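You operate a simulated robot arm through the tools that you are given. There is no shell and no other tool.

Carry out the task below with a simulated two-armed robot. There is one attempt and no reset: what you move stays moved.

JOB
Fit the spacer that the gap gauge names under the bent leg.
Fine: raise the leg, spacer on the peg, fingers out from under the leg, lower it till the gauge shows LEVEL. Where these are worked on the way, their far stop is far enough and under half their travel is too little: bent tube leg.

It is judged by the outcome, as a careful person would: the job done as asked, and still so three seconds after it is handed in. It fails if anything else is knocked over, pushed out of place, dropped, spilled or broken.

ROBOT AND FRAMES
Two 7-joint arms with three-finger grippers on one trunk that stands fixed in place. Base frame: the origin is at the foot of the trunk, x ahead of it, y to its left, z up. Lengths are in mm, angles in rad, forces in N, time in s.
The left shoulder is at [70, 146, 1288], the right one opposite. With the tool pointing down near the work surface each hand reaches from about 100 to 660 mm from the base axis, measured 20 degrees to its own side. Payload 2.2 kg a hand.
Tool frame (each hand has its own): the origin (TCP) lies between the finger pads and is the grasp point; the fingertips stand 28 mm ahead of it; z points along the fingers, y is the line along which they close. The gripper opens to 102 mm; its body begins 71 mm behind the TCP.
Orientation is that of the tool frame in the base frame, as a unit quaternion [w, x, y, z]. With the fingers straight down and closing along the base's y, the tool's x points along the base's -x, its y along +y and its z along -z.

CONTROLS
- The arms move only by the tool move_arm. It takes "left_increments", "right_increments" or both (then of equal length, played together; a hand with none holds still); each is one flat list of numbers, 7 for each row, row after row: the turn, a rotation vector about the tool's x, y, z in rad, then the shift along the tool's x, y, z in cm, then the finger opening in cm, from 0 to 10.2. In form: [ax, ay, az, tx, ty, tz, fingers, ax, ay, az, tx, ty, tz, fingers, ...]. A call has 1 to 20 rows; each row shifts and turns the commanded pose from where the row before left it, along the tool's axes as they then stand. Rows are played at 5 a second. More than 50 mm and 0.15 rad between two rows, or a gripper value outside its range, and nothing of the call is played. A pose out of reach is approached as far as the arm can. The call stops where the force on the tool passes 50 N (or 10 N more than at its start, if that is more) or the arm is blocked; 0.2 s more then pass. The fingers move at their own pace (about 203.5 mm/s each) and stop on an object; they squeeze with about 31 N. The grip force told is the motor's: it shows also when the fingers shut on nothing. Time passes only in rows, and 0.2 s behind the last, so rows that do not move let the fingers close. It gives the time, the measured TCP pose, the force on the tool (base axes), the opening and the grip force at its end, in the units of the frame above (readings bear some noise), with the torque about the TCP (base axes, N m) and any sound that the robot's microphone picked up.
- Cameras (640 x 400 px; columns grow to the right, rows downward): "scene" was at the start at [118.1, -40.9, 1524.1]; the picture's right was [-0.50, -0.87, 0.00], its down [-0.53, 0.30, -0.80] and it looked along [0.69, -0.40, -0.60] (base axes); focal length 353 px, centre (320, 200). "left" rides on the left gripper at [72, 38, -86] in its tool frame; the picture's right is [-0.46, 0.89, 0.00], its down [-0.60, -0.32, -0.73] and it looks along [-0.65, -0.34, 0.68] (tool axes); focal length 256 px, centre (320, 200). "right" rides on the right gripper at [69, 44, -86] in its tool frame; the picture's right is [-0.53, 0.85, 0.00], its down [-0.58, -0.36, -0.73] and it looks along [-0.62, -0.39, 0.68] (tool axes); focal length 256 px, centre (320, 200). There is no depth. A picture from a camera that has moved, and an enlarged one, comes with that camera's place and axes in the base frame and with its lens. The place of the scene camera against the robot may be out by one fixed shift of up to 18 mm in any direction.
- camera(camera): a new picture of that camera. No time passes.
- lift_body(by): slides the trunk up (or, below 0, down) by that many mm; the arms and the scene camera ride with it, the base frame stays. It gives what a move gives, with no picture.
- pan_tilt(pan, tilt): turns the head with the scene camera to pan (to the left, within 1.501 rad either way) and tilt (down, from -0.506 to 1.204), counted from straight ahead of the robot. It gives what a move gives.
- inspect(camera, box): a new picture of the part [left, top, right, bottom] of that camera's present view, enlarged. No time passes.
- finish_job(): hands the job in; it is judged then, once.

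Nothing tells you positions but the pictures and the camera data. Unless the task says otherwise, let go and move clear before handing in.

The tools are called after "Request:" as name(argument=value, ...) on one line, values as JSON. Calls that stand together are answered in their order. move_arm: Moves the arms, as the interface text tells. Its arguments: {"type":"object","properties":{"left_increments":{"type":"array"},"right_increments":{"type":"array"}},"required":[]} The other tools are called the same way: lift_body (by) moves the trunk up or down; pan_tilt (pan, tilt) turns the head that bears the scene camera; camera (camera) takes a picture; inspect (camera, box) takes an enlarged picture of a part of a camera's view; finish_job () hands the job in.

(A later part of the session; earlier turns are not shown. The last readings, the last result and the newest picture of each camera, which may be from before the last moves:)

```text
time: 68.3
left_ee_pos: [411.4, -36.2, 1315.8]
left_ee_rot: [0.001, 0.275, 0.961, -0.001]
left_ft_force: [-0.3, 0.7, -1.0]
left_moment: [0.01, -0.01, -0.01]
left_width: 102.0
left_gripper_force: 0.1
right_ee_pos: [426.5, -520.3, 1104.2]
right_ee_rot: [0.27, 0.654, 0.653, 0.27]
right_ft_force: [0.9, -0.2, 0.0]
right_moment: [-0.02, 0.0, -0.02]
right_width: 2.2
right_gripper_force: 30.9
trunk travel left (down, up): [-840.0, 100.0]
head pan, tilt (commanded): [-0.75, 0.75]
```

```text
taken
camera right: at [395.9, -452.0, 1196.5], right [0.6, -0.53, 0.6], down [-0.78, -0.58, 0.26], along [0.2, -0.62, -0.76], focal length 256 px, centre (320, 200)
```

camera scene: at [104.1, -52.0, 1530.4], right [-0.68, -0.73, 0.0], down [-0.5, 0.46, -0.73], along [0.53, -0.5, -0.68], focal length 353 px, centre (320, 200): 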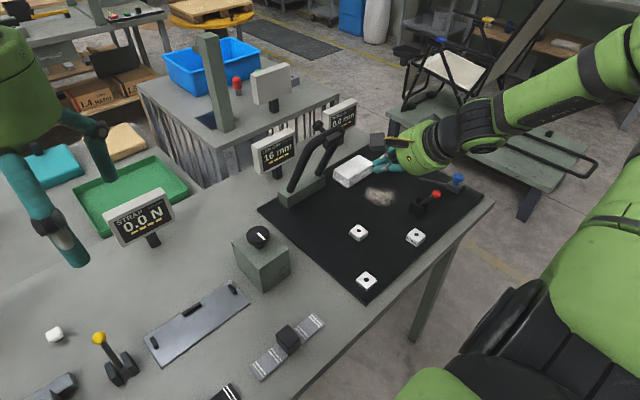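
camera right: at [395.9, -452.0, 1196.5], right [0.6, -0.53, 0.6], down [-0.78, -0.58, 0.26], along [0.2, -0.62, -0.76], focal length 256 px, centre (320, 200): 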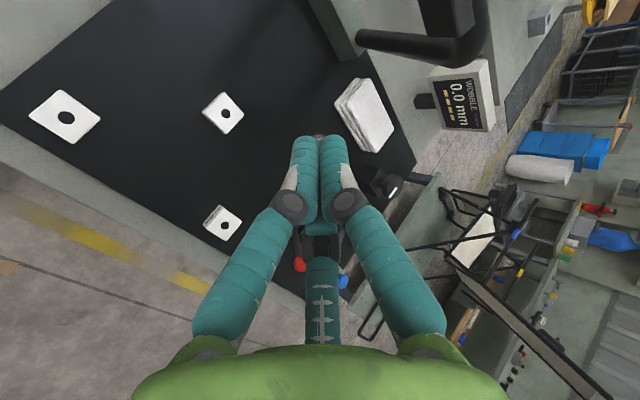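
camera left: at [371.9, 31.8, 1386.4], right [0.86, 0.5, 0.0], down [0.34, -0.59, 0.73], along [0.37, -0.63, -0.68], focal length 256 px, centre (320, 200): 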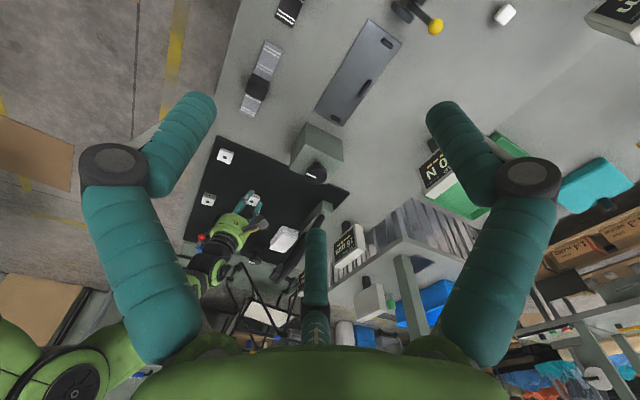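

The 16 mm spacer stands at the peg's place. I check the leg and knob up close before going over the top.

Request:
inspect(camera="scene", box=[250, 110, 410, 250])

Request:
inspect(camera="scene", box=[340, 215, 376, 245])

Request:
inspect(camera="left", box=[240, 170, 360, 260])

```text
2.86 times, centred on (330, 180) of scene
camera zoom: at [104.1, -52.0, 1530.4], right [-0.68, -0.73, 0.0], down [-0.5, 0.46, -0.73], along [0.53, -0.5, -0.68], focal length 1007 px, centre (291, 257)
```

zoom: 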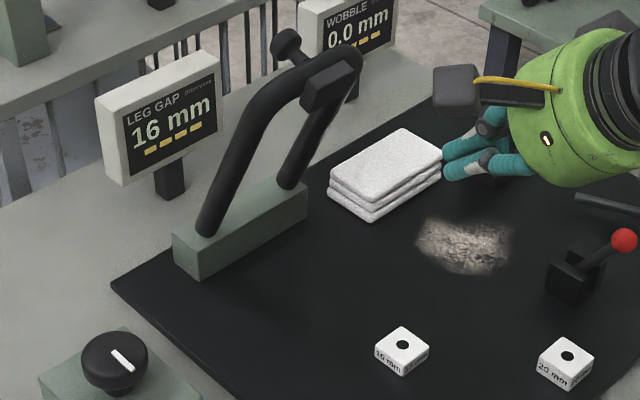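

```text
13.33 times, centred on (358, 230) of scene
camera zoom: at [104.1, -52.0, 1530.4], right [-0.68, -0.73, 0.0], down [-0.5, 0.46, -0.73], along [0.53, -0.5, -0.68], focal length 4701 px, centre (-187, -200)
```

zoom: 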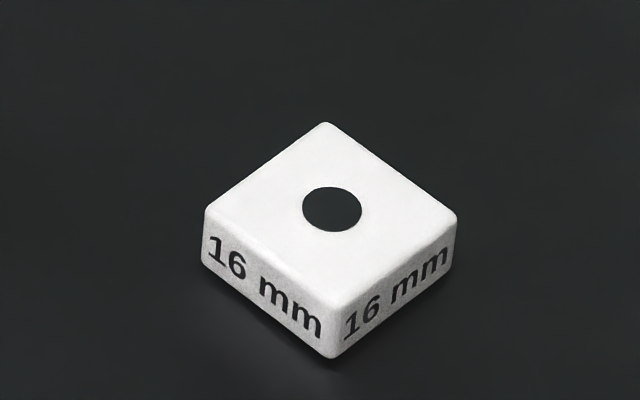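

```text
4.44 times, centred on (300, 215) of left
camera zoom: at [372.0, 34.1, 1401.0], right [0.86, 0.5, 0.0], down [0.34, -0.59, 0.73], along [0.37, -0.63, -0.68], focal length 1138 px, centre (409, 133)
```

zoom: 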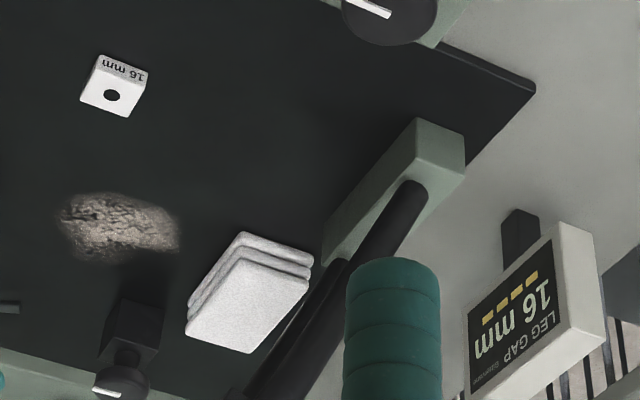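

The leg stands at about 61° with the knob cap near (623, -525, 1107). I move the closed fingers over the top to just behind the knob, at 45° tilt.

Request:
move_arm(right_increments=[0, 0, 0, -0.08, 3.57, 1.34, 0, 0, 0, 0, -0.08, 3.57, 1.34, 0, 0, 0, 0, -0.08, 3.57, 1.34, 0, 0, 0, 0, -0.08, 3.57, 1.34, 0, 0, 0, 0, -0.08, 3.57, 1.34, 0])

Request:
camera(camera="right")

Request:
inspect(camera="scene", box=[250, 70, 410, 210])

```text
time: 69.5
left_ee_pos: [415.2, -37.9, 1314.4]
left_ee_rot: [0.0, 0.275, 0.961, -0.001]
left_ft_force: [0.5, 0.3, -1.1]
left_moment: [0.01, 0.01, 0.03]
left_width: 102.2
left_gripper_force: 0.1
right_ee_pos: [601.7, -526.7, 1180.4]
right_ee_rot: [0.269, 0.654, 0.654, 0.27]
right_ft_force: [0.4, 0.3, 0.0]
right_moment: [0.02, 0.06, -0.01]
right_width: 2.4
right_gripper_force: 30.8
trunk travel left (down, up): [-840.0, 100.0]
head pan, tilt (commanded): [-0.75, 0.75]
```

```text
taken
camera right: at [571.1, -457.8, 1273.7], right [0.6, -0.53, 0.6], down [-0.77, -0.58, 0.26], along [0.2, -0.62, -0.76], focal length 256 px, centre (320, 200)
```

right: 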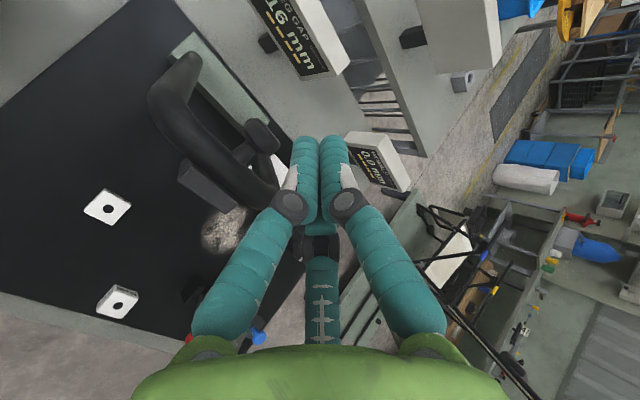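

```text
2.86 times, centred on (330, 140) of scene
camera zoom: at [105.2, -54.0, 1530.3], right [-0.68, -0.73, 0.0], down [-0.5, 0.47, -0.73], along [0.53, -0.5, -0.68], focal length 1007 px, centre (291, 371)
```

zoom: 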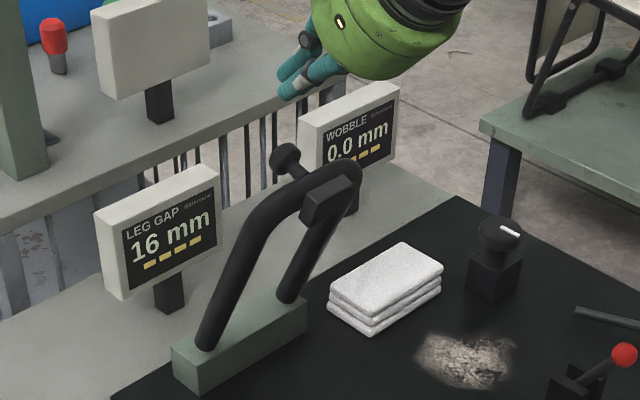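

The way is clear. I slide down behind the knob along the finger direction.

Request:
move_arm(right_increments=[0, 0, 0, 0.1, 0, 2.1, 0, 0, 0, 0, 0.1, 0, 2.1, 0, 0, 0, 0, 0, 0, 2.0, 0])

Request:
camera(camera="right")

Request:
inspect(camera="scene", box=[270, 80, 370, 170])

```text
time: 70.3
left_ee_pos: [412.3, -38.8, 1315.7]
left_ee_rot: [0.0, 0.276, 0.961, 0.001]
left_ft_force: [0.2, 0.5, 0.0]
left_moment: [0.01, -0.01, 0.05]
left_width: 101.8
left_gripper_force: 0.1
right_ee_pos: [642.4, -528.2, 1139.5]
right_ee_rot: [0.271, 0.654, 0.651, 0.272]
right_ft_force: [0.1, 0.3, -0.1]
right_moment: [-0.01, 0.02, -0.02]
right_width: 2.0
right_gripper_force: 31.1
trunk travel left (down, up): [-840.0, 100.0]
head pan, tilt (commanded): [-0.75, 0.75]
```

```text
taken
camera right: at [613.0, -458.4, 1230.6], right [0.6, -0.54, 0.6], down [-0.78, -0.57, 0.26], along [0.21, -0.62, -0.76], focal length 256 px, centre (320, 200)
```

right: 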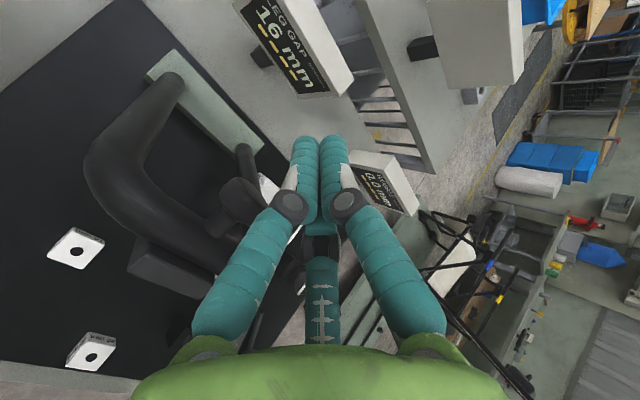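

```text
4.44 times, centred on (320, 125) of scene
camera zoom: at [103.6, -55.0, 1530.5], right [-0.68, -0.73, 0.0], down [-0.5, 0.47, -0.73], along [0.53, -0.5, -0.68], focal length 1567 px, centre (320, 533)
```

zoom: 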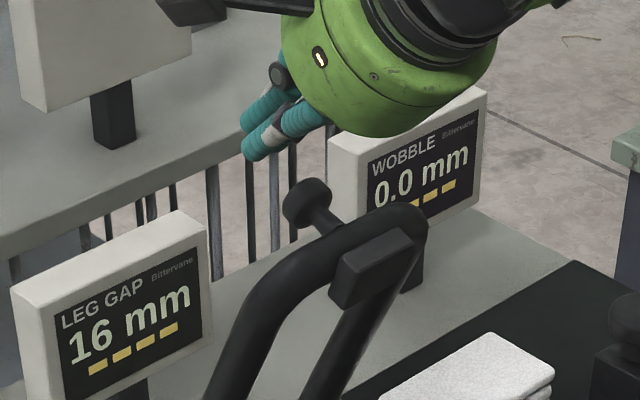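

I zoom in on the knob from the hand camera to fix its place against the finger bundle.

Request:
inspect(camera="right", box=[170, 120, 330, 260])

Request:
inspect(camera="left", box=[240, 200, 340, 290])

```text
2.86 times, centred on (250, 190) of right
camera zoom: at [613.0, -458.4, 1230.6], right [0.6, -0.54, 0.6], down [-0.78, -0.57, 0.26], along [0.21, -0.62, -0.76], focal length 731 px, centre (520, 229)
```

zoom: 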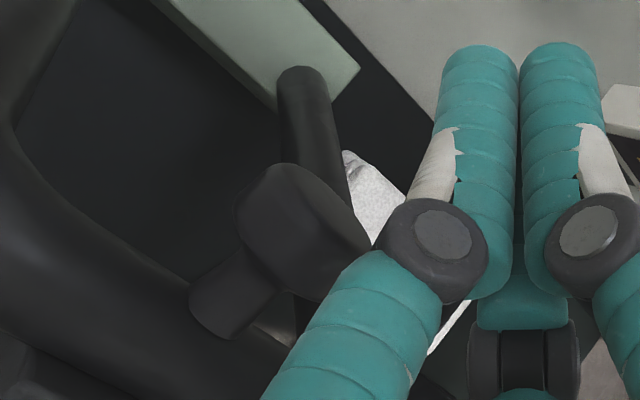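

```text
4.44 times, centred on (290, 245) of left
camera zoom: at [371.5, 31.2, 1401.3], right [0.86, 0.5, 0.0], down [0.34, -0.59, 0.73], along [0.37, -0.63, -0.68], focal length 1138 px, centre (453, 0)
```

zoom: 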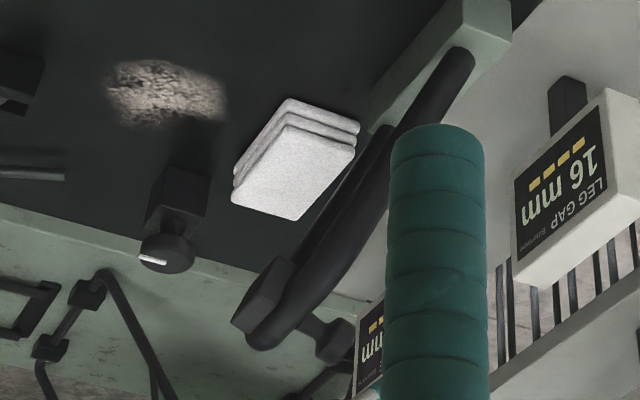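

The knob cap is at about (619, -525, 1099), some 23 mm from the bundle's underside. I centre in y, move onto the knob and begin pressing the leg down along its arc.

Request:
move_arm(right_increments=[0, 0, 0, 0.35, -1.1, 0, 0, 0, 0, 0, 0, -1.1, 0, 0, 0, 0, 0, 0, -1.14, -0.47, 0, 0, 0, 0, 0, -1.14, -0.47, 0])

Request:
camera(camera="right")

Request:
inspect(camera="scene", box=[250, 80, 400, 210])

```text
time: 71.3
left_ee_pos: [412.7, -37.4, 1315.9]
left_ee_rot: [0.0, 0.275, 0.961, -0.001]
left_ft_force: [0.0, -0.6, 0.8]
left_moment: [0.01, -0.01, 0.03]
left_width: 102.0
left_gripper_force: 0.1
right_ee_pos: [600.9, -522.8, 1114.0]
right_ee_rot: [0.272, 0.654, 0.652, 0.271]
right_ft_force: [-0.2, -0.5, 0.7]
right_moment: [-0.04, 0.04, -0.07]
right_width: 2.0
right_gripper_force: 31.0
trunk travel left (down, up): [-840.0, 100.0]
head pan, tilt (commanded): [-0.75, 0.75]
```

```text
taken
camera right: at [571.4, -454.1, 1205.6], right [0.6, -0.54, 0.6], down [-0.78, -0.58, 0.26], along [0.21, -0.62, -0.76], focal length 256 px, centre (320, 200)
```

right: 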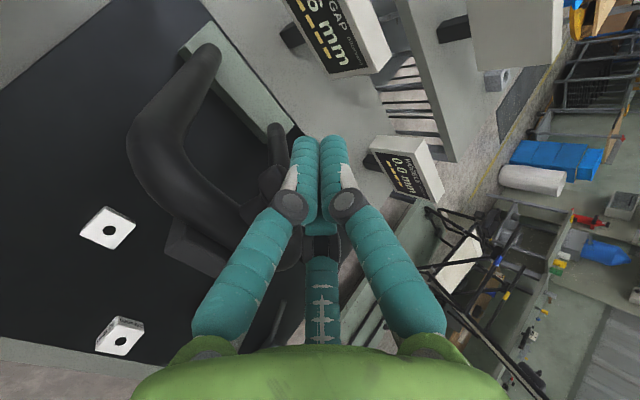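

```text
3.08 times, centred on (325, 145) of scene
camera zoom: at [102.9, -54.3, 1530.5], right [-0.68, -0.73, 0.0], down [-0.5, 0.47, -0.73], along [0.54, -0.5, -0.68], focal length 1085 px, centre (305, 369)
```

zoom: 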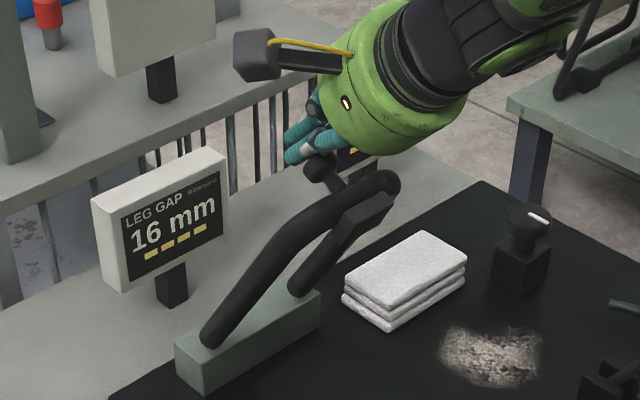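

The leg is coming down smoothly, with near zero force. I continue pressing along the arc.

Request:
move_arm(right_increments=[0, 0, 0, 0, -1.0, -0.26, 0, 0, 0, 0, 0, -1.0, -0.24, 0, 0, 0, 0, 0, -1.0, -0.22, 0, 0, 0, 0, 0, -1.0, -0.2, 0])

Request:
camera(camera="right")

Request:
inspect(camera="scene", box=[250, 80, 400, 210])

```text
time: 72.3
left_ee_pos: [411.8, -38.0, 1316.7]
left_ee_rot: [0.0, 0.275, 0.961, 0.0]
left_ft_force: [-0.5, -0.1, 0.1]
left_moment: [0.0, -0.01, -0.02]
left_width: 101.9
left_gripper_force: 0.0
right_ee_pos: [567.1, -522.5, 1091.0]
right_ee_rot: [0.271, 0.654, 0.653, 0.27]
right_ft_force: [-0.5, -0.1, -0.1]
right_moment: [-0.02, 0.01, -0.01]
right_width: 1.8
right_gripper_force: 30.8
trunk travel left (down, up): [-840.0, 100.0]
head pan, tilt (commanded): [-0.75, 0.75]
```

```text
taken
camera right: at [537.5, -453.9, 1183.7], right [0.6, -0.54, 0.6], down [-0.78, -0.58, 0.26], along [0.21, -0.62, -0.76], focal length 256 px, centre (320, 200)
```

right: 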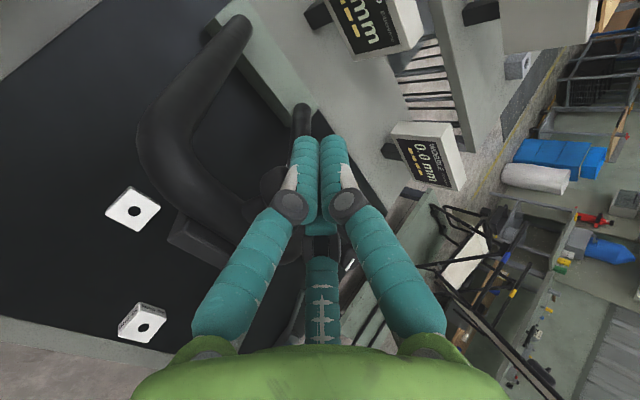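

```text
3.08 times, centred on (325, 145) of scene
camera zoom: at [103.0, -54.8, 1530.5], right [-0.68, -0.73, 0.0], down [-0.5, 0.47, -0.73], along [0.54, -0.5, -0.68], focal length 1085 px, centre (305, 369)
```

zoom: 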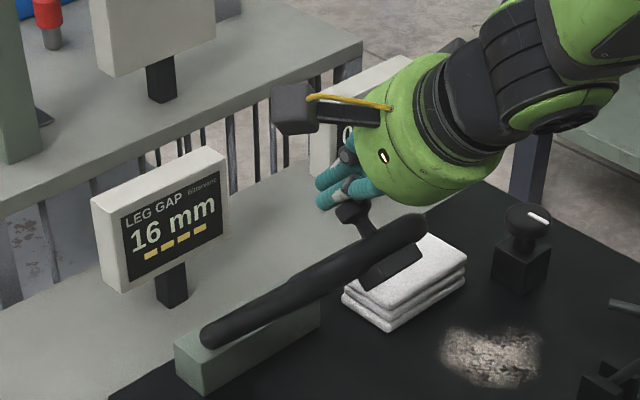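

About 42° now. I continue down.

Request:
move_arm(right_increments=[0, 0, 0, 0, -1.1, -0.08, 0, 0, 0, 0, 0, -1.1, -0.05, 0, 0, 0, 0, 0, -1.1, -0.03, 0, 0, 0, 0, 0, -1.1, 0, 0])

Request:
inspect(camera="right", box=[170, 100, 370, 250])

Request:
inspect(camera="scene", box=[250, 100, 400, 230])

```text
time: 73.3
left_ee_pos: [410.8, -39.0, 1316.4]
left_ee_rot: [0.0, 0.276, 0.961, -0.001]
left_ft_force: [-0.5, -0.7, 0.2]
left_moment: [0.0, -0.03, 0.0]
left_width: 102.2
left_gripper_force: 0.0
right_ee_pos: [535.2, -521.4, 1062.1]
right_ee_rot: [0.271, 0.654, 0.653, 0.27]
right_ft_force: [-1.1, -1.1, 0.1]
right_moment: [0.03, -0.01, 0.0]
right_width: 1.9
right_gripper_force: 31.3
trunk travel left (down, up): [-840.0, 100.0]
head pan, tilt (commanded): [-0.75, 0.75]
```

```text
2.67 times, centred on (270, 175) of right
camera zoom: at [505.2, -453.4, 1154.1], right [0.6, -0.54, 0.6], down [-0.78, -0.58, 0.26], along [0.21, -0.62, -0.76], focal length 683 px, centre (453, 267)
```

zoom: 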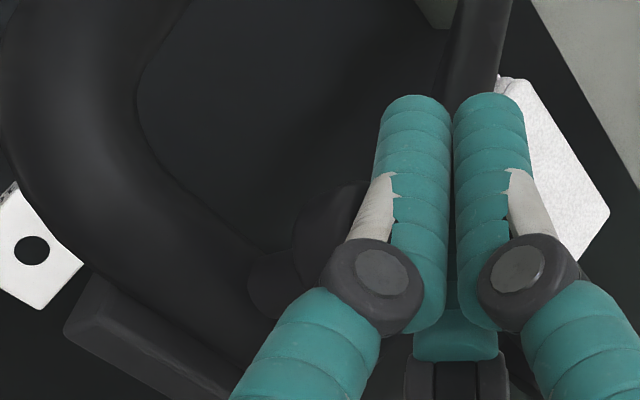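

```text
3.08 times, centred on (325, 165) of scene
camera zoom: at [103.0, -54.8, 1530.5], right [-0.68, -0.73, 0.0], down [-0.5, 0.47, -0.73], along [0.54, -0.5, -0.68], focal length 1085 px, centre (305, 308)
```

zoom: 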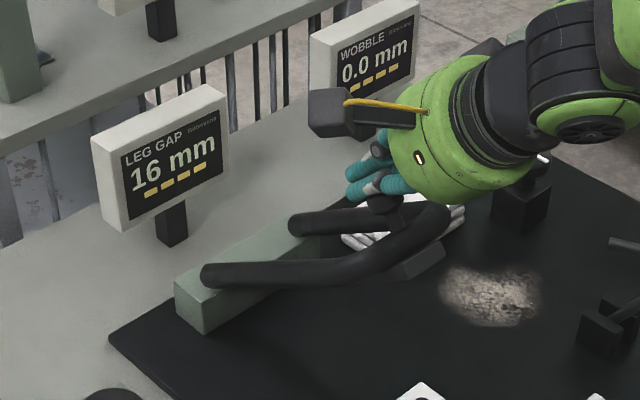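

About 30° now. I lift slightly off the knob, tilt back to 70° (well within reach lower down) and re-center before pressing further.

Request:
move_arm(right_increments=[0, 0, 0, -0.15, 1.5, -0.5, 0, -0.145, 0, 0, -0.15, 0, -0.5, 0, -0.145, 0, 0, 0, 0, 0, 0, -0.145, 0, 0, 0, 0, 0, 0])

Request:
camera(camera="right")

Request:
inspect(camera="scene", box=[250, 100, 400, 230])

```text
time: 74.3
left_ee_pos: [413.6, -34.9, 1316.5]
left_ee_rot: [-0.001, 0.275, 0.961, -0.001]
left_ft_force: [0.3, -0.1, 0.4]
left_moment: [-0.06, 0.04, 0.0]
left_width: 102.1
left_gripper_force: 0.1
right_ee_pos: [540.9, -525.7, 1080.8]
right_ee_rot: [0.407, 0.578, 0.579, 0.405]
right_ft_force: [-0.1, -0.6, 1.0]
right_moment: [-0.01, 0.03, -0.08]
right_width: 2.3
right_gripper_force: 30.6
trunk travel left (down, up): [-840.0, 100.0]
head pan, tilt (commanded): [-0.75, 0.75]
```

```text
taken
camera right: at [474.9, -455.5, 1151.2], right [0.29, -0.53, 0.8], down [-0.81, -0.57, -0.09], along [0.51, -0.62, -0.6], focal length 256 px, centre (320, 200)
```

right: 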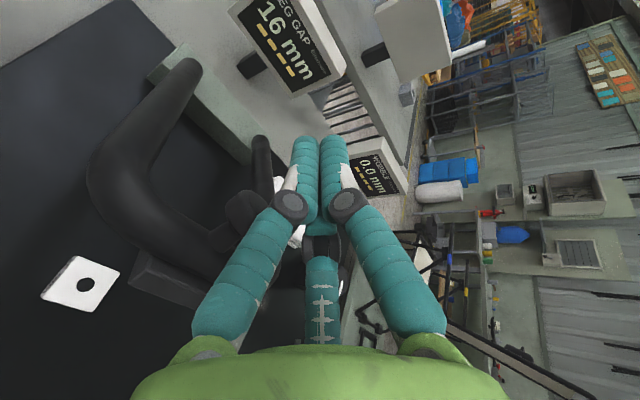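

```text
3.08 times, centred on (325, 165) of scene
camera zoom: at [105.3, -52.3, 1530.5], right [-0.68, -0.73, 0.0], down [-0.5, 0.46, -0.73], along [0.53, -0.5, -0.68], focal length 1085 px, centre (305, 308)
```

zoom: 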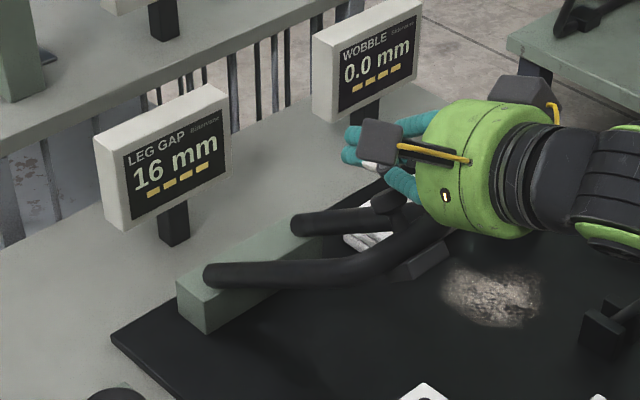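

The hand is ready at 70°. I come down onto the knob and press the leg on toward 20°.

Request:
move_arm(right_increments=[0, 0, 0, 0, -1.2, -0.58, 0, 0, 0, 0, 0, -1.2, -0.58, 0, 0, 0, 0, 0, -1.0, -0.28, 0, 0, 0, 0, 0, -1.0, -0.28, 0, 0, 0, 0, 0, -1.0, -0.28, 0, 0, 0, 0, 0, -1.0, -0.28, 0])

Request:
inspect(camera="right", box=[170, 100, 370, 250])

Request:
inspect(camera="scene", box=[250, 120, 400, 250])

```text
time: 75.7
left_ee_pos: [412.4, -37.7, 1316.1]
left_ee_rot: [0.001, 0.276, 0.961, -0.001]
left_ft_force: [-0.6, -0.6, 0.3]
left_moment: [0.0, 0.0, -0.01]
left_width: 102.1
left_gripper_force: 0.0
right_ee_pos: [495.6, -526.0, 1027.4]
right_ee_rot: [0.405, 0.58, 0.579, 0.406]
right_ft_force: [0.4, -0.4, -0.1]
right_moment: [0.01, 0.01, -0.01]
right_width: 2.1
right_gripper_force: 30.9
trunk travel left (down, up): [-840.0, 100.0]
head pan, tilt (commanded): [-0.75, 0.75]
```

```text
2.67 times, centred on (270, 175) of right
camera zoom: at [429.3, -456.6, 1098.3], right [0.29, -0.54, 0.79], down [-0.81, -0.57, -0.09], along [0.51, -0.62, -0.6], focal length 683 px, centre (453, 267)
```

zoom: 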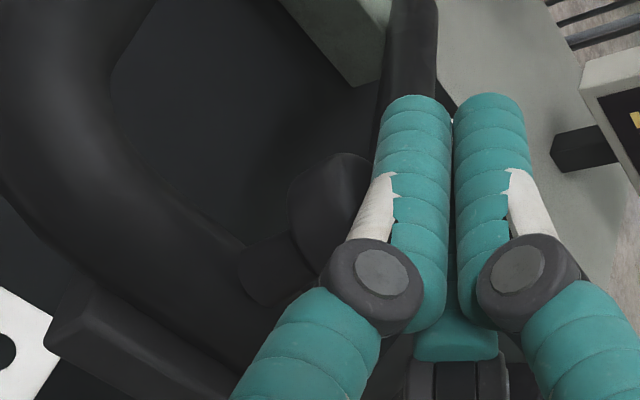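

```text
3.08 times, centred on (325, 185) of scene
camera zoom: at [103.1, -54.6, 1530.5], right [-0.68, -0.73, 0.0], down [-0.5, 0.47, -0.73], along [0.53, -0.5, -0.68], focal length 1085 px, centre (305, 246)
```

zoom: 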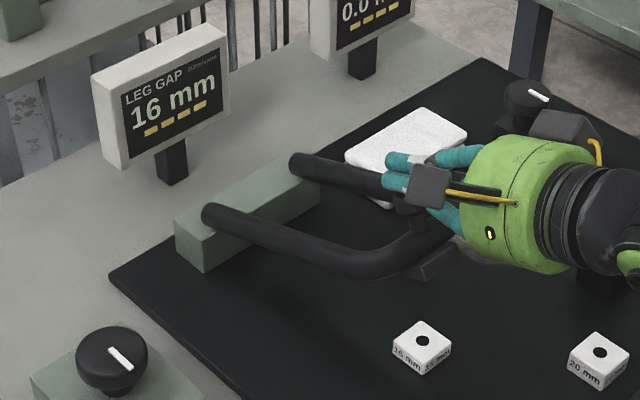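

About 20°. I continue toward 10°, with the spacer still in place below.

Request:
move_arm(right_increments=[0, 0, 0, 0, -0.91, -0.11, 0, 0, 0, 0, 0, -0.91, -0.11, 0, 0, 0, 0, 0, -0.91, -0.1, 0, 0, 0, 0, 0, -0.91, -0.1, 0])

Request:
inspect(camera="right", box=[170, 100, 370, 250])

Request:
inspect(camera="scene", box=[250, 120, 400, 250])

```text
time: 76.7
left_ee_pos: [412.8, -37.7, 1316.5]
left_ee_rot: [0.0, 0.276, 0.961, 0.0]
left_ft_force: [0.5, 0.1, -0.5]
left_moment: [-0.04, 0.0, 0.02]
left_width: 101.9
left_gripper_force: 0.1
right_ee_pos: [479.6, -526.0, 994.1]
right_ee_rot: [0.406, 0.58, 0.579, 0.405]
right_ft_force: [-0.8, 0.5, 0.2]
right_moment: [0.03, 0.0, 0.0]
right_width: 1.8
right_gripper_force: 31.3
trunk travel left (down, up): [-840.0, 100.0]
head pan, tilt (commanded): [-0.75, 0.75]
```

```text
2.67 times, centred on (270, 175) of right
camera zoom: at [414.0, -456.8, 1064.8], right [0.29, -0.54, 0.79], down [-0.81, -0.57, -0.09], along [0.51, -0.62, -0.6], focal length 683 px, centre (453, 267)
```

zoom: 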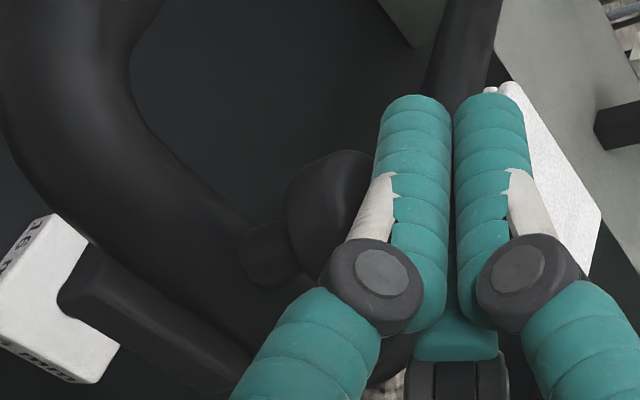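

```text
3.08 times, centred on (325, 185) of scene
camera zoom: at [103.4, -54.4, 1530.5], right [-0.68, -0.73, 0.0], down [-0.5, 0.47, -0.73], along [0.53, -0.5, -0.68], focal length 1085 px, centre (305, 246)
```

zoom: 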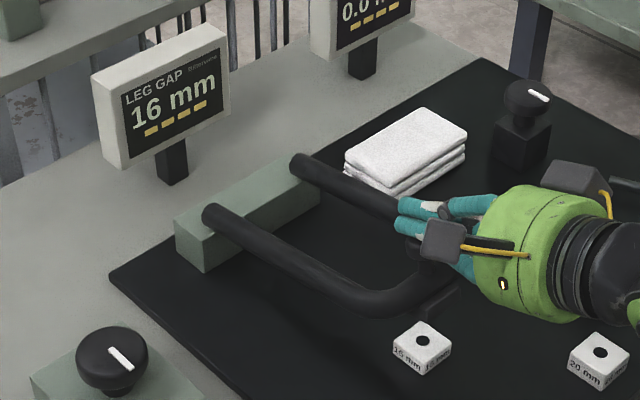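

About 10°. I press on in smaller steps toward contact with the spacer.

Request:
move_arm(right_increments=[0, 0, 0, 0, -0.7, 0.03, 0, 0, 0, 0, 0, -0.7, 0.04, 0, 0, 0, 0, 0, -0.7, 0.05, 0])

Request:
inspect(camera="right", box=[170, 100, 370, 250])

Request:
inspect(camera="scene", box=[250, 120, 400, 250])

Request:
inspect(camera="scene", box=[330, 200, 390, 250])

```text
time: 77.5
left_ee_pos: [412.0, -38.0, 1314.7]
left_ee_rot: [0.0, 0.274, 0.962, 0.0]
left_ft_force: [-0.3, 0.1, 0.5]
left_moment: [-0.01, -0.03, 0.02]
left_width: 102.1
left_gripper_force: 0.1
right_ee_pos: [472.9, -524.3, 974.4]
right_ee_rot: [0.406, 0.58, 0.578, 0.405]
right_ft_force: [1.0, -0.7, 0.5]
right_moment: [0.02, 0.02, 0.01]
right_width: 2.3
right_gripper_force: 30.7
trunk travel left (down, up): [-840.0, 100.0]
head pan, tilt (commanded): [-0.75, 0.75]
```

```text
2.67 times, centred on (270, 175) of right
camera zoom: at [407.4, -456.4, 1043.9], right [0.29, -0.54, 0.79], down [-0.81, -0.57, -0.09], along [0.51, -0.62, -0.6], focal length 683 px, centre (453, 267)
```

zoom: 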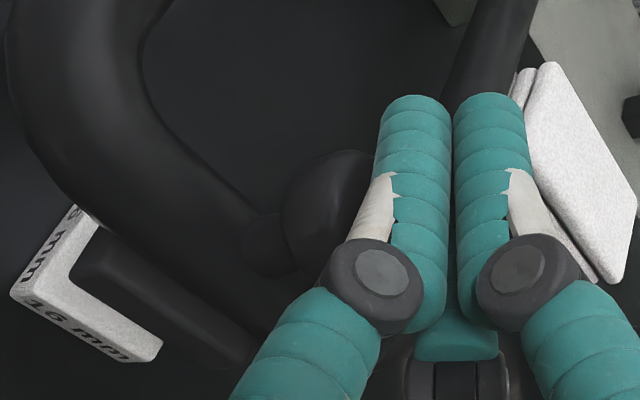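

```text
3.08 times, centred on (325, 185) of scene
camera zoom: at [103.4, -54.4, 1530.5], right [-0.68, -0.73, 0.0], down [-0.5, 0.47, -0.73], along [0.53, -0.5, -0.68], focal length 1085 px, centre (305, 246)
```

zoom: 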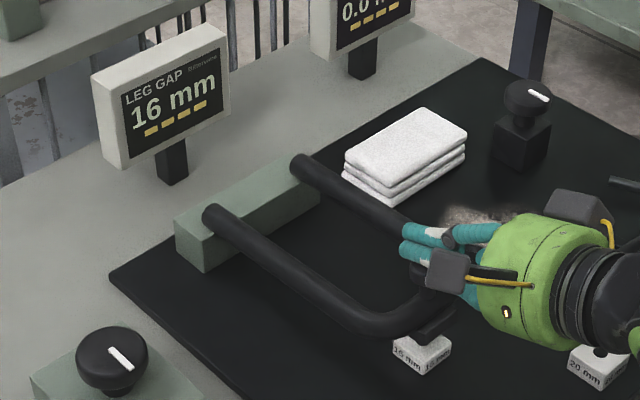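

```text
8.00 times, centred on (360, 225) of scene
camera zoom: at [103.4, -54.4, 1530.5], right [-0.68, -0.73, 0.0], down [-0.5, 0.47, -0.73], along [0.53, -0.5, -0.68], focal length 2821 px, centre (0, 0)
```

zoom: 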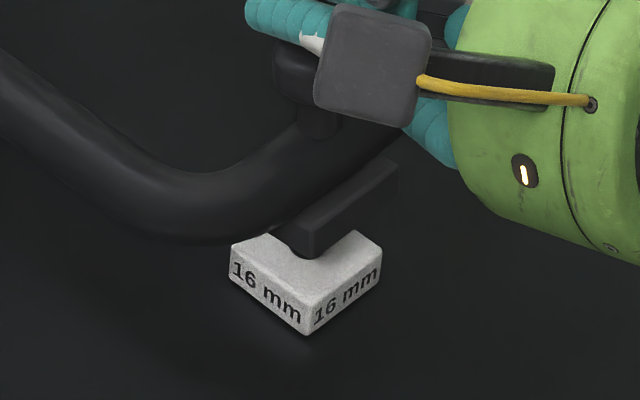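

The pad is close above the spacer. I lower in small steps, watching force and gauge.

Request:
move_arm(right_increments=[0, 0, 0, 0, -0.4, 0.03, 0, 0, 0, 0, 0, -0.4, 0.03, 0, 0, 0, 0, 0, -0.3, 0.02, 0])

Request:
inspect(camera="scene", box=[250, 120, 400, 250])

Request:
inspect(camera="scene", box=[330, 200, 390, 250])

```text
time: 78.3
left_ee_pos: [412.2, -38.0, 1315.7]
left_ee_rot: [0.0, 0.275, 0.961, 0.0]
left_ft_force: [-0.5, 0.3, 0.4]
left_moment: [0.01, -0.02, 0.01]
left_width: 102.0
left_gripper_force: 0.1
right_ee_pos: [470.4, -525.8, 962.8]
right_ee_rot: [0.405, 0.58, 0.579, 0.406]
right_ft_force: [-0.4, -0.5, -0.5]
right_moment: [0.0, 0.01, 0.03]
right_width: 2.0
right_gripper_force: 31.3
trunk travel left (down, up): [-840.0, 100.0]
head pan, tilt (commanded): [-0.75, 0.75]
```

```text
3.08 times, centred on (325, 185) of scene
camera zoom: at [103.4, -54.4, 1530.5], right [-0.68, -0.73, 0.0], down [-0.5, 0.47, -0.73], along [0.53, -0.5, -0.68], focal length 1085 px, centre (305, 246)
```

zoom: 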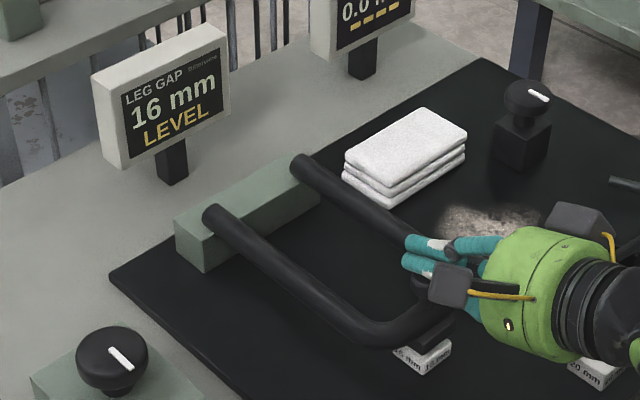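

```text
8.00 times, centred on (360, 225) of scene
camera zoom: at [103.4, -54.4, 1530.5], right [-0.68, -0.73, 0.0], down [-0.5, 0.47, -0.73], along [0.53, -0.5, -0.68], focal length 2821 px, centre (0, 0)
```

zoom: 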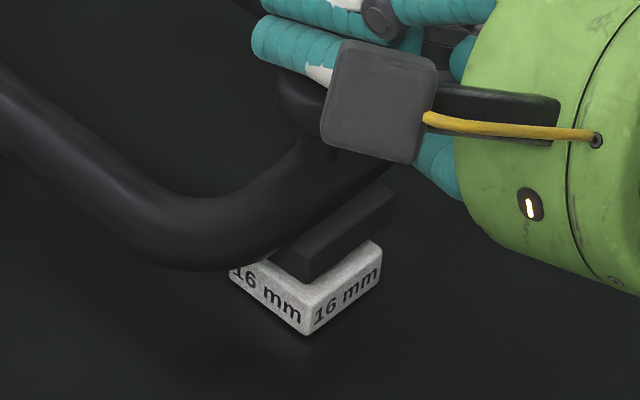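

The gauge shows LEVEL. I press 2 mm more to seat the pad on the spacer and read the force.

Request:
move_arm(right_increments=[0, 0, 0, 0, -0.15, 0.01, 0, 0, 0, 0, 0, -0.1, 0, 0])

Request:
inspect(camera="scene", box=[250, 120, 400, 250])

Request:
inspect(camera="scene", box=[330, 200, 390, 250])

```text
time: 78.9
left_ee_pos: [413.7, -37.8, 1317.0]
left_ee_rot: [0.0, 0.275, 0.961, 0.0]
left_ft_force: [0.5, -0.3, 0.1]
left_moment: [0.03, -0.03, 0.01]
left_width: 101.9
left_gripper_force: 0.1
right_ee_pos: [470.5, -525.4, 960.7]
right_ee_rot: [0.405, 0.58, 0.579, 0.405]
right_ft_force: [0.1, -0.4, -0.1]
right_moment: [-0.02, 0.01, 0.03]
right_width: 2.3
right_gripper_force: 31.0
trunk travel left (down, up): [-840.0, 100.0]
head pan, tilt (commanded): [-0.75, 0.75]
```

```text
3.08 times, centred on (325, 185) of scene
camera zoom: at [103.4, -54.4, 1530.5], right [-0.68, -0.73, 0.0], down [-0.5, 0.47, -0.73], along [0.53, -0.5, -0.68], focal length 1085 px, centre (305, 246)
```

zoom: 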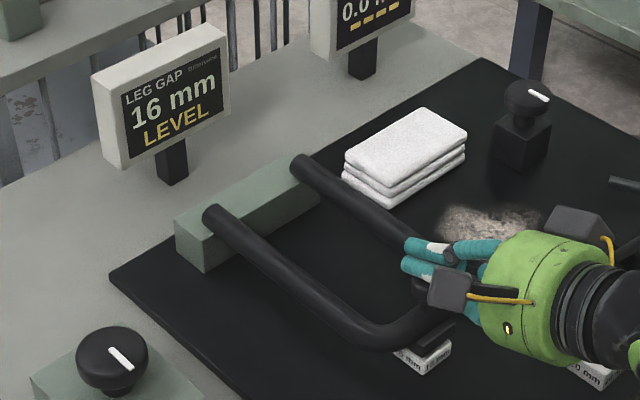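

```text
8.00 times, centred on (360, 225) of scene
camera zoom: at [103.4, -54.4, 1530.5], right [-0.68, -0.73, 0.0], down [-0.5, 0.47, -0.73], along [0.53, -0.5, -0.68], focal length 2821 px, centre (0, 0)
```

zoom: 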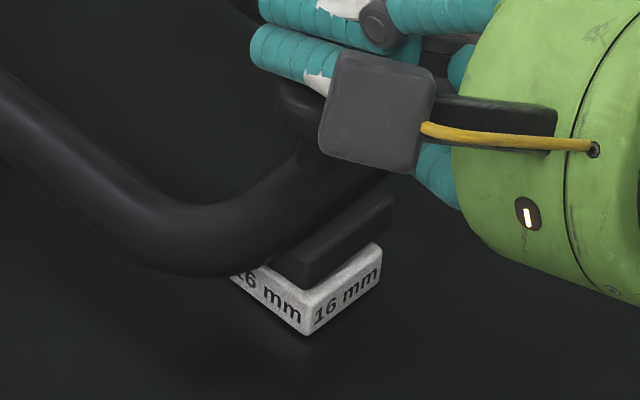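

Still settling with no contact force. I go on in 1.5 mm steps until I feel the spacer.

Request:
move_arm(right_increments=[0, 0, 0, 0, -0.15, 0, 0, 0, 0, 0, 0, -0.1, 0, 0])

Request:
inspect(camera="scene", box=[330, 200, 390, 250])

```text
time: 79.5
left_ee_pos: [412.8, -38.2, 1315.7]
left_ee_rot: [0.0, 0.276, 0.961, 0.0]
left_ft_force: [0.0, 0.0, 0.4]
left_moment: [-0.01, -0.02, 0.02]
left_width: 101.9
left_gripper_force: 0.0
right_ee_pos: [469.0, -524.2, 958.4]
right_ee_rot: [0.406, 0.58, 0.579, 0.405]
right_ft_force: [0.0, 0.7, -0.4]
right_moment: [0.01, -0.03, -0.03]
right_width: 2.0
right_gripper_force: 30.7
trunk travel left (down, up): [-840.0, 100.0]
head pan, tilt (commanded): [-0.75, 0.75]
```

```text
8.00 times, centred on (360, 225) of scene
camera zoom: at [103.4, -54.3, 1530.5], right [-0.68, -0.73, 0.0], down [-0.5, 0.47, -0.73], along [0.53, -0.5, -0.68], focal length 2821 px, centre (0, 0)
```

zoom: 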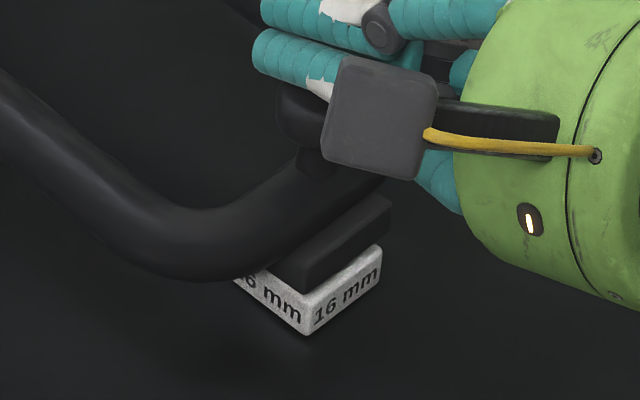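

The pad still moves slightly. I take another small step.

Request:
move_arm(right_increments=[0, 0, 0, 0, -0.15, 0, 0, 0, 0, 0, 0, -0.15, 0, 0])

Request:
inspect(camera="scene", box=[330, 200, 390, 250])

Request:
inspect(camera="scene", box=[250, 120, 330, 180])

```text
time: 80.1
left_ee_pos: [412.4, -38.5, 1315.7]
left_ee_rot: [0.0, 0.275, 0.961, 0.0]
left_ft_force: [0.1, -0.2, -0.3]
left_moment: [-0.01, 0.03, -0.02]
left_width: 101.9
left_gripper_force: 0.1
right_ee_pos: [468.2, -525.1, 955.1]
right_ee_rot: [0.406, 0.579, 0.579, 0.406]
right_ft_force: [0.7, -0.2, 0.0]
right_moment: [0.01, 0.0, -0.03]
right_width: 2.3
right_gripper_force: 30.8
trunk travel left (down, up): [-840.0, 100.0]
head pan, tilt (commanded): [-0.75, 0.75]
```

```text
8.00 times, centred on (360, 225) of scene
camera zoom: at [103.4, -54.3, 1530.5], right [-0.68, -0.73, 0.0], down [-0.5, 0.47, -0.73], along [0.53, -0.5, -0.68], focal length 2821 px, centre (0, 0)
```

zoom: 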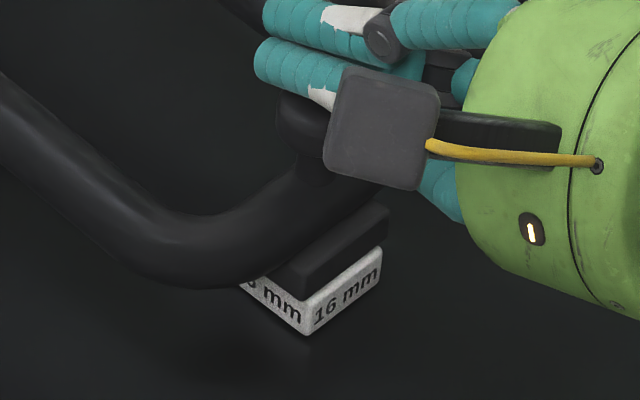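

```text
6.67 times, centred on (290, 150) of scene
camera zoom: at [103.4, -54.3, 1530.5], right [-0.68, -0.73, 0.0], down [-0.5, 0.47, -0.73], along [0.53, -0.5, -0.68], focal length 2351 px, centre (520, 533)
```

zoom: 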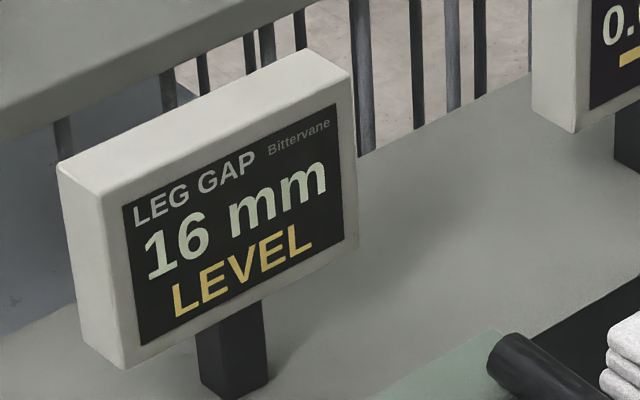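

LEVEL holds, but there is still no force. I keep lowering gently until the leg is truly seated on the spacer.

Request:
move_arm(right_increments=[0, 0, 0, 0, -0.12, 0, 0, 0, 0, 0, 0, -0.12, 0, 0])

Request:
inspect(camera="scene", box=[340, 210, 380, 244])

```text
time: 80.7
left_ee_pos: [412.8, -37.5, 1315.4]
left_ee_rot: [0.0, 0.276, 0.961, 0.0]
left_ft_force: [-0.8, 0.3, -0.1]
left_moment: [0.01, -0.01, -0.02]
left_width: 102.1
left_gripper_force: 0.0
right_ee_pos: [468.2, -525.4, 954.2]
right_ee_rot: [0.406, 0.58, 0.578, 0.406]
right_ft_force: [1.0, -1.1, 1.9]
right_moment: [-0.01, -0.07, 0.0]
right_width: 1.8
right_gripper_force: 31.2
trunk travel left (down, up): [-840.0, 100.0]
head pan, tilt (commanded): [-0.75, 0.75]
```

```text
11.76 times, centred on (360, 227) of scene
camera zoom: at [103.3, -54.2, 1530.6], right [-0.68, -0.73, 0.0], down [-0.5, 0.47, -0.73], along [0.53, -0.5, -0.68], focal length 4148 px, centre (-151, -118)
```

zoom: 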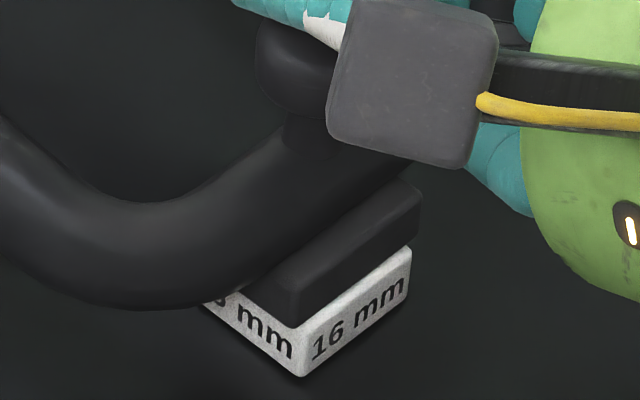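

Contact is beginning (about 2 N). One more millimetre to seat it firmly, then I will back away.

Request:
move_arm(right_increments=[0, 0, 0, 0, -0.12, 0, 0, 0, 0, 0, 0, 0, 0, 0])

Request:
inspect(camera="scene", box=[340, 210, 380, 244])

Request:
inspect(camera="left", box=[230, 160, 310, 220])

```text
time: 81.3
left_ee_pos: [411.8, -36.5, 1317.5]
left_ee_rot: [0.001, 0.276, 0.961, 0.0]
left_ft_force: [0.3, -0.2, -0.1]
left_moment: [0.0, 0.03, -0.04]
left_width: 102.0
left_gripper_force: 0.1
right_ee_pos: [467.5, -524.1, 955.0]
right_ee_rot: [0.407, 0.58, 0.577, 0.406]
right_ft_force: [3.6, -1.7, 7.2]
right_moment: [-0.01, -0.17, -0.04]
right_width: 2.2
right_gripper_force: 31.0
trunk travel left (down, up): [-840.0, 100.0]
head pan, tilt (commanded): [-0.75, 0.75]
```

```text
11.76 times, centred on (360, 227) of scene
camera zoom: at [103.3, -53.7, 1530.6], right [-0.68, -0.73, 0.0], down [-0.5, 0.46, -0.73], along [0.53, -0.5, -0.68], focal length 4148 px, centre (-151, -118)
```

zoom: 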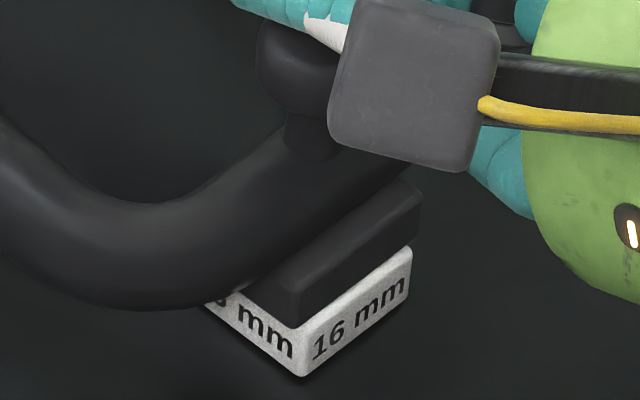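

```text
6.67 times, centred on (270, 190) of left
camera zoom: at [371.2, 32.4, 1401.4], right [0.86, 0.5, 0.0], down [0.34, -0.59, 0.73], along [0.37, -0.63, -0.68], focal length 1707 px, centre (653, 267)
```

zoom: 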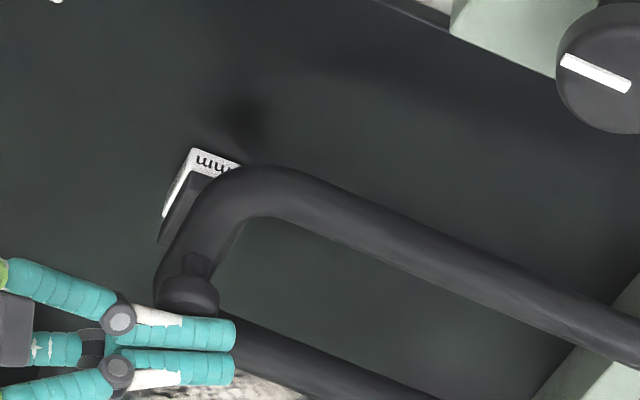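

The leg is seated on the spacer (about 8 N, no more movement). I lift the hand straight off the knob and withdraw up and back.

Request:
move_arm(right_increments=[0, 0, 0, 0, 0.6, 0, 0, 0, 0, 0, 0, 2.5, -0.5, 0, 0, 0, 0, 0, 3.5, -1.5, 0, 0, 0, 0, 0, 3.0, -3.0, 0, 0, 0, 0, 0, 3.0, -3.0, 2, 0, 0, 0, 0, 2.0, -3.0, 4])

Request:
camera(camera="scene")

Request:
inspect(camera="scene", box=[240, 110, 420, 260])

Request:
camera(camera="right")

```text
time: 82.7
left_ee_pos: [410.4, -37.7, 1317.5]
left_ee_rot: [0.001, 0.275, 0.961, 0.0]
left_ft_force: [-0.1, 0.1, 0.1]
left_moment: [0.0, -0.01, 0.02]
left_width: 102.0
left_gripper_force: 0.0
right_ee_pos: [410.3, -522.9, 1126.6]
right_ee_rot: [0.406, 0.58, 0.579, 0.405]
right_ft_force: [0.0, -0.2, 0.5]
right_moment: [-0.01, 0.03, -0.01]
right_width: 40.1
right_gripper_force: 0.1
trunk travel left (down, up): [-840.0, 100.0]
head pan, tilt (commanded): [-0.75, 0.75]
```

```text
taken
camera scene: at [101.7, -53.5, 1530.7], right [-0.68, -0.73, 0.0], down [-0.5, 0.46, -0.73], along [0.54, -0.5, -0.68], focal length 353 px, centre (320, 200)
```

scene: 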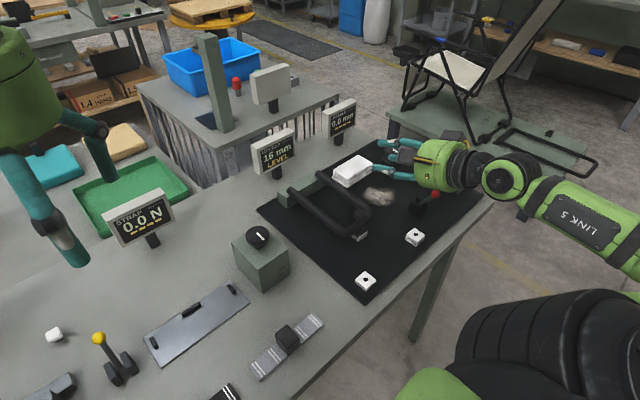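

```text
2.67 times, centred on (330, 185) of scene
camera zoom: at [101.7, -53.5, 1530.7], right [-0.68, -0.73, 0.0], down [-0.5, 0.46, -0.73], along [0.54, -0.5, -0.68], focal length 940 px, centre (293, 240)
```

zoom: 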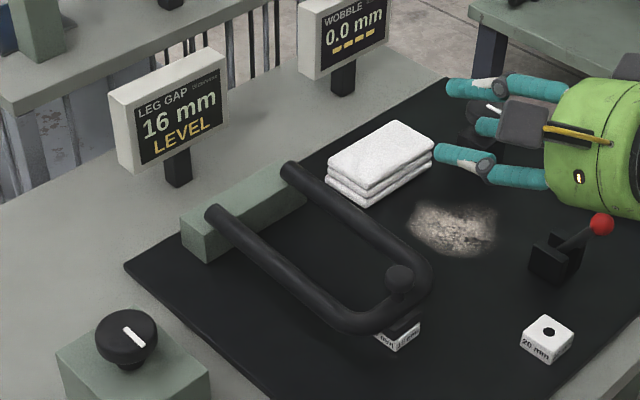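

```text
taken
camera right: at [344.8, -454.6, 1197.5], right [0.29, -0.53, 0.79], down [-0.81, -0.58, -0.09], along [0.51, -0.62, -0.6], focal length 256 px, centre (320, 200)
```

right: 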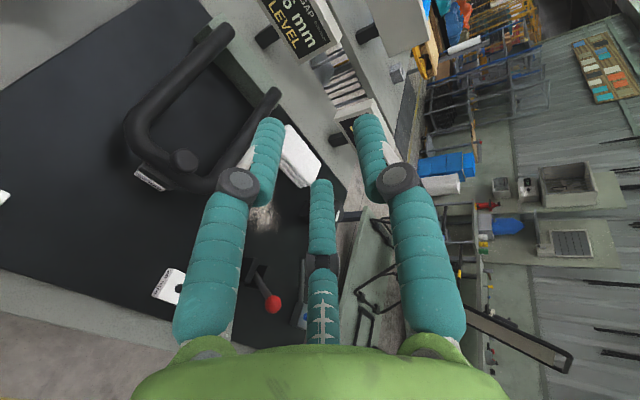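

The gauge still shows LEVEL with the hand off. I move the hand further clear, wait, and check once more.

Request:
move_arm(right_increments=[0, 0, 0, 0, 1.0, -3, 6, 0, 0, 0, 0, 1.0, -3, 6, 0, 0, 0, 0, 0, 0, 6, 0, 0, 0, 0, 0, 0, 6, 0, 0, 0, 0, 0, 0, 6, 0, 0, 0, 0, 0, 0, 6, 0, 0, 0, 0, 0, 0, 6, 0, 0, 0, 0, 0, 0, 6])

Request:
inspect(camera="scene", box=[240, 110, 480, 300])

Request:
inspect(camera="scene", box=[330, 200, 390, 250])

```text
time: 84.5
left_ee_pos: [411.8, -36.9, 1316.0]
left_ee_rot: [0.0, 0.276, 0.961, -0.001]
left_ft_force: [-0.6, -0.8, -0.2]
left_moment: [0.01, -0.01, 0.03]
left_width: 102.0
left_gripper_force: 0.1
right_ee_pos: [364.0, -525.1, 1165.4]
right_ee_rot: [0.406, 0.58, 0.578, 0.405]
right_ft_force: [-0.1, -1.1, 0.4]
right_moment: [0.0, 0.0, 0.04]
right_width: 60.1
right_gripper_force: 0.0
trunk travel left (down, up): [-840.0, 100.0]
head pan, tilt (commanded): [-0.75, 0.75]
```

```text
2.11 times, centred on (360, 205) of scene
camera zoom: at [103.1, -54.2, 1530.5], right [-0.68, -0.73, 0.0], down [-0.5, 0.47, -0.73], along [0.53, -0.5, -0.68], focal length 742 px, centre (236, 190)
```

zoom: 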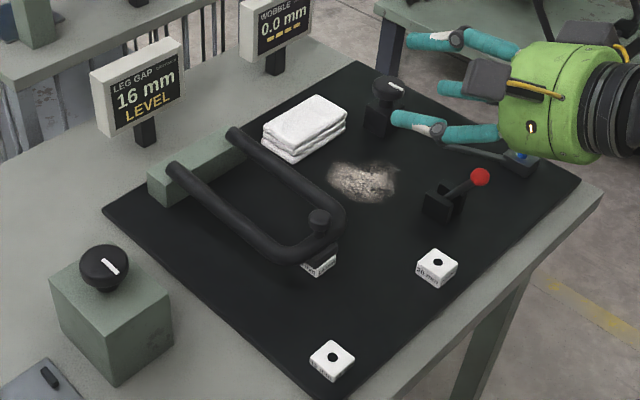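

```text
8.00 times, centred on (360, 225) of scene
camera zoom: at [103.1, -54.2, 1530.5], right [-0.68, -0.73, 0.0], down [-0.5, 0.47, -0.73], along [0.53, -0.5, -0.68], focal length 2821 px, centre (0, 0)
```

zoom: 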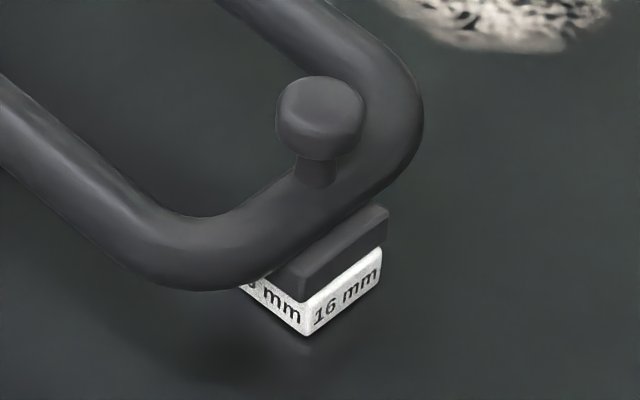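

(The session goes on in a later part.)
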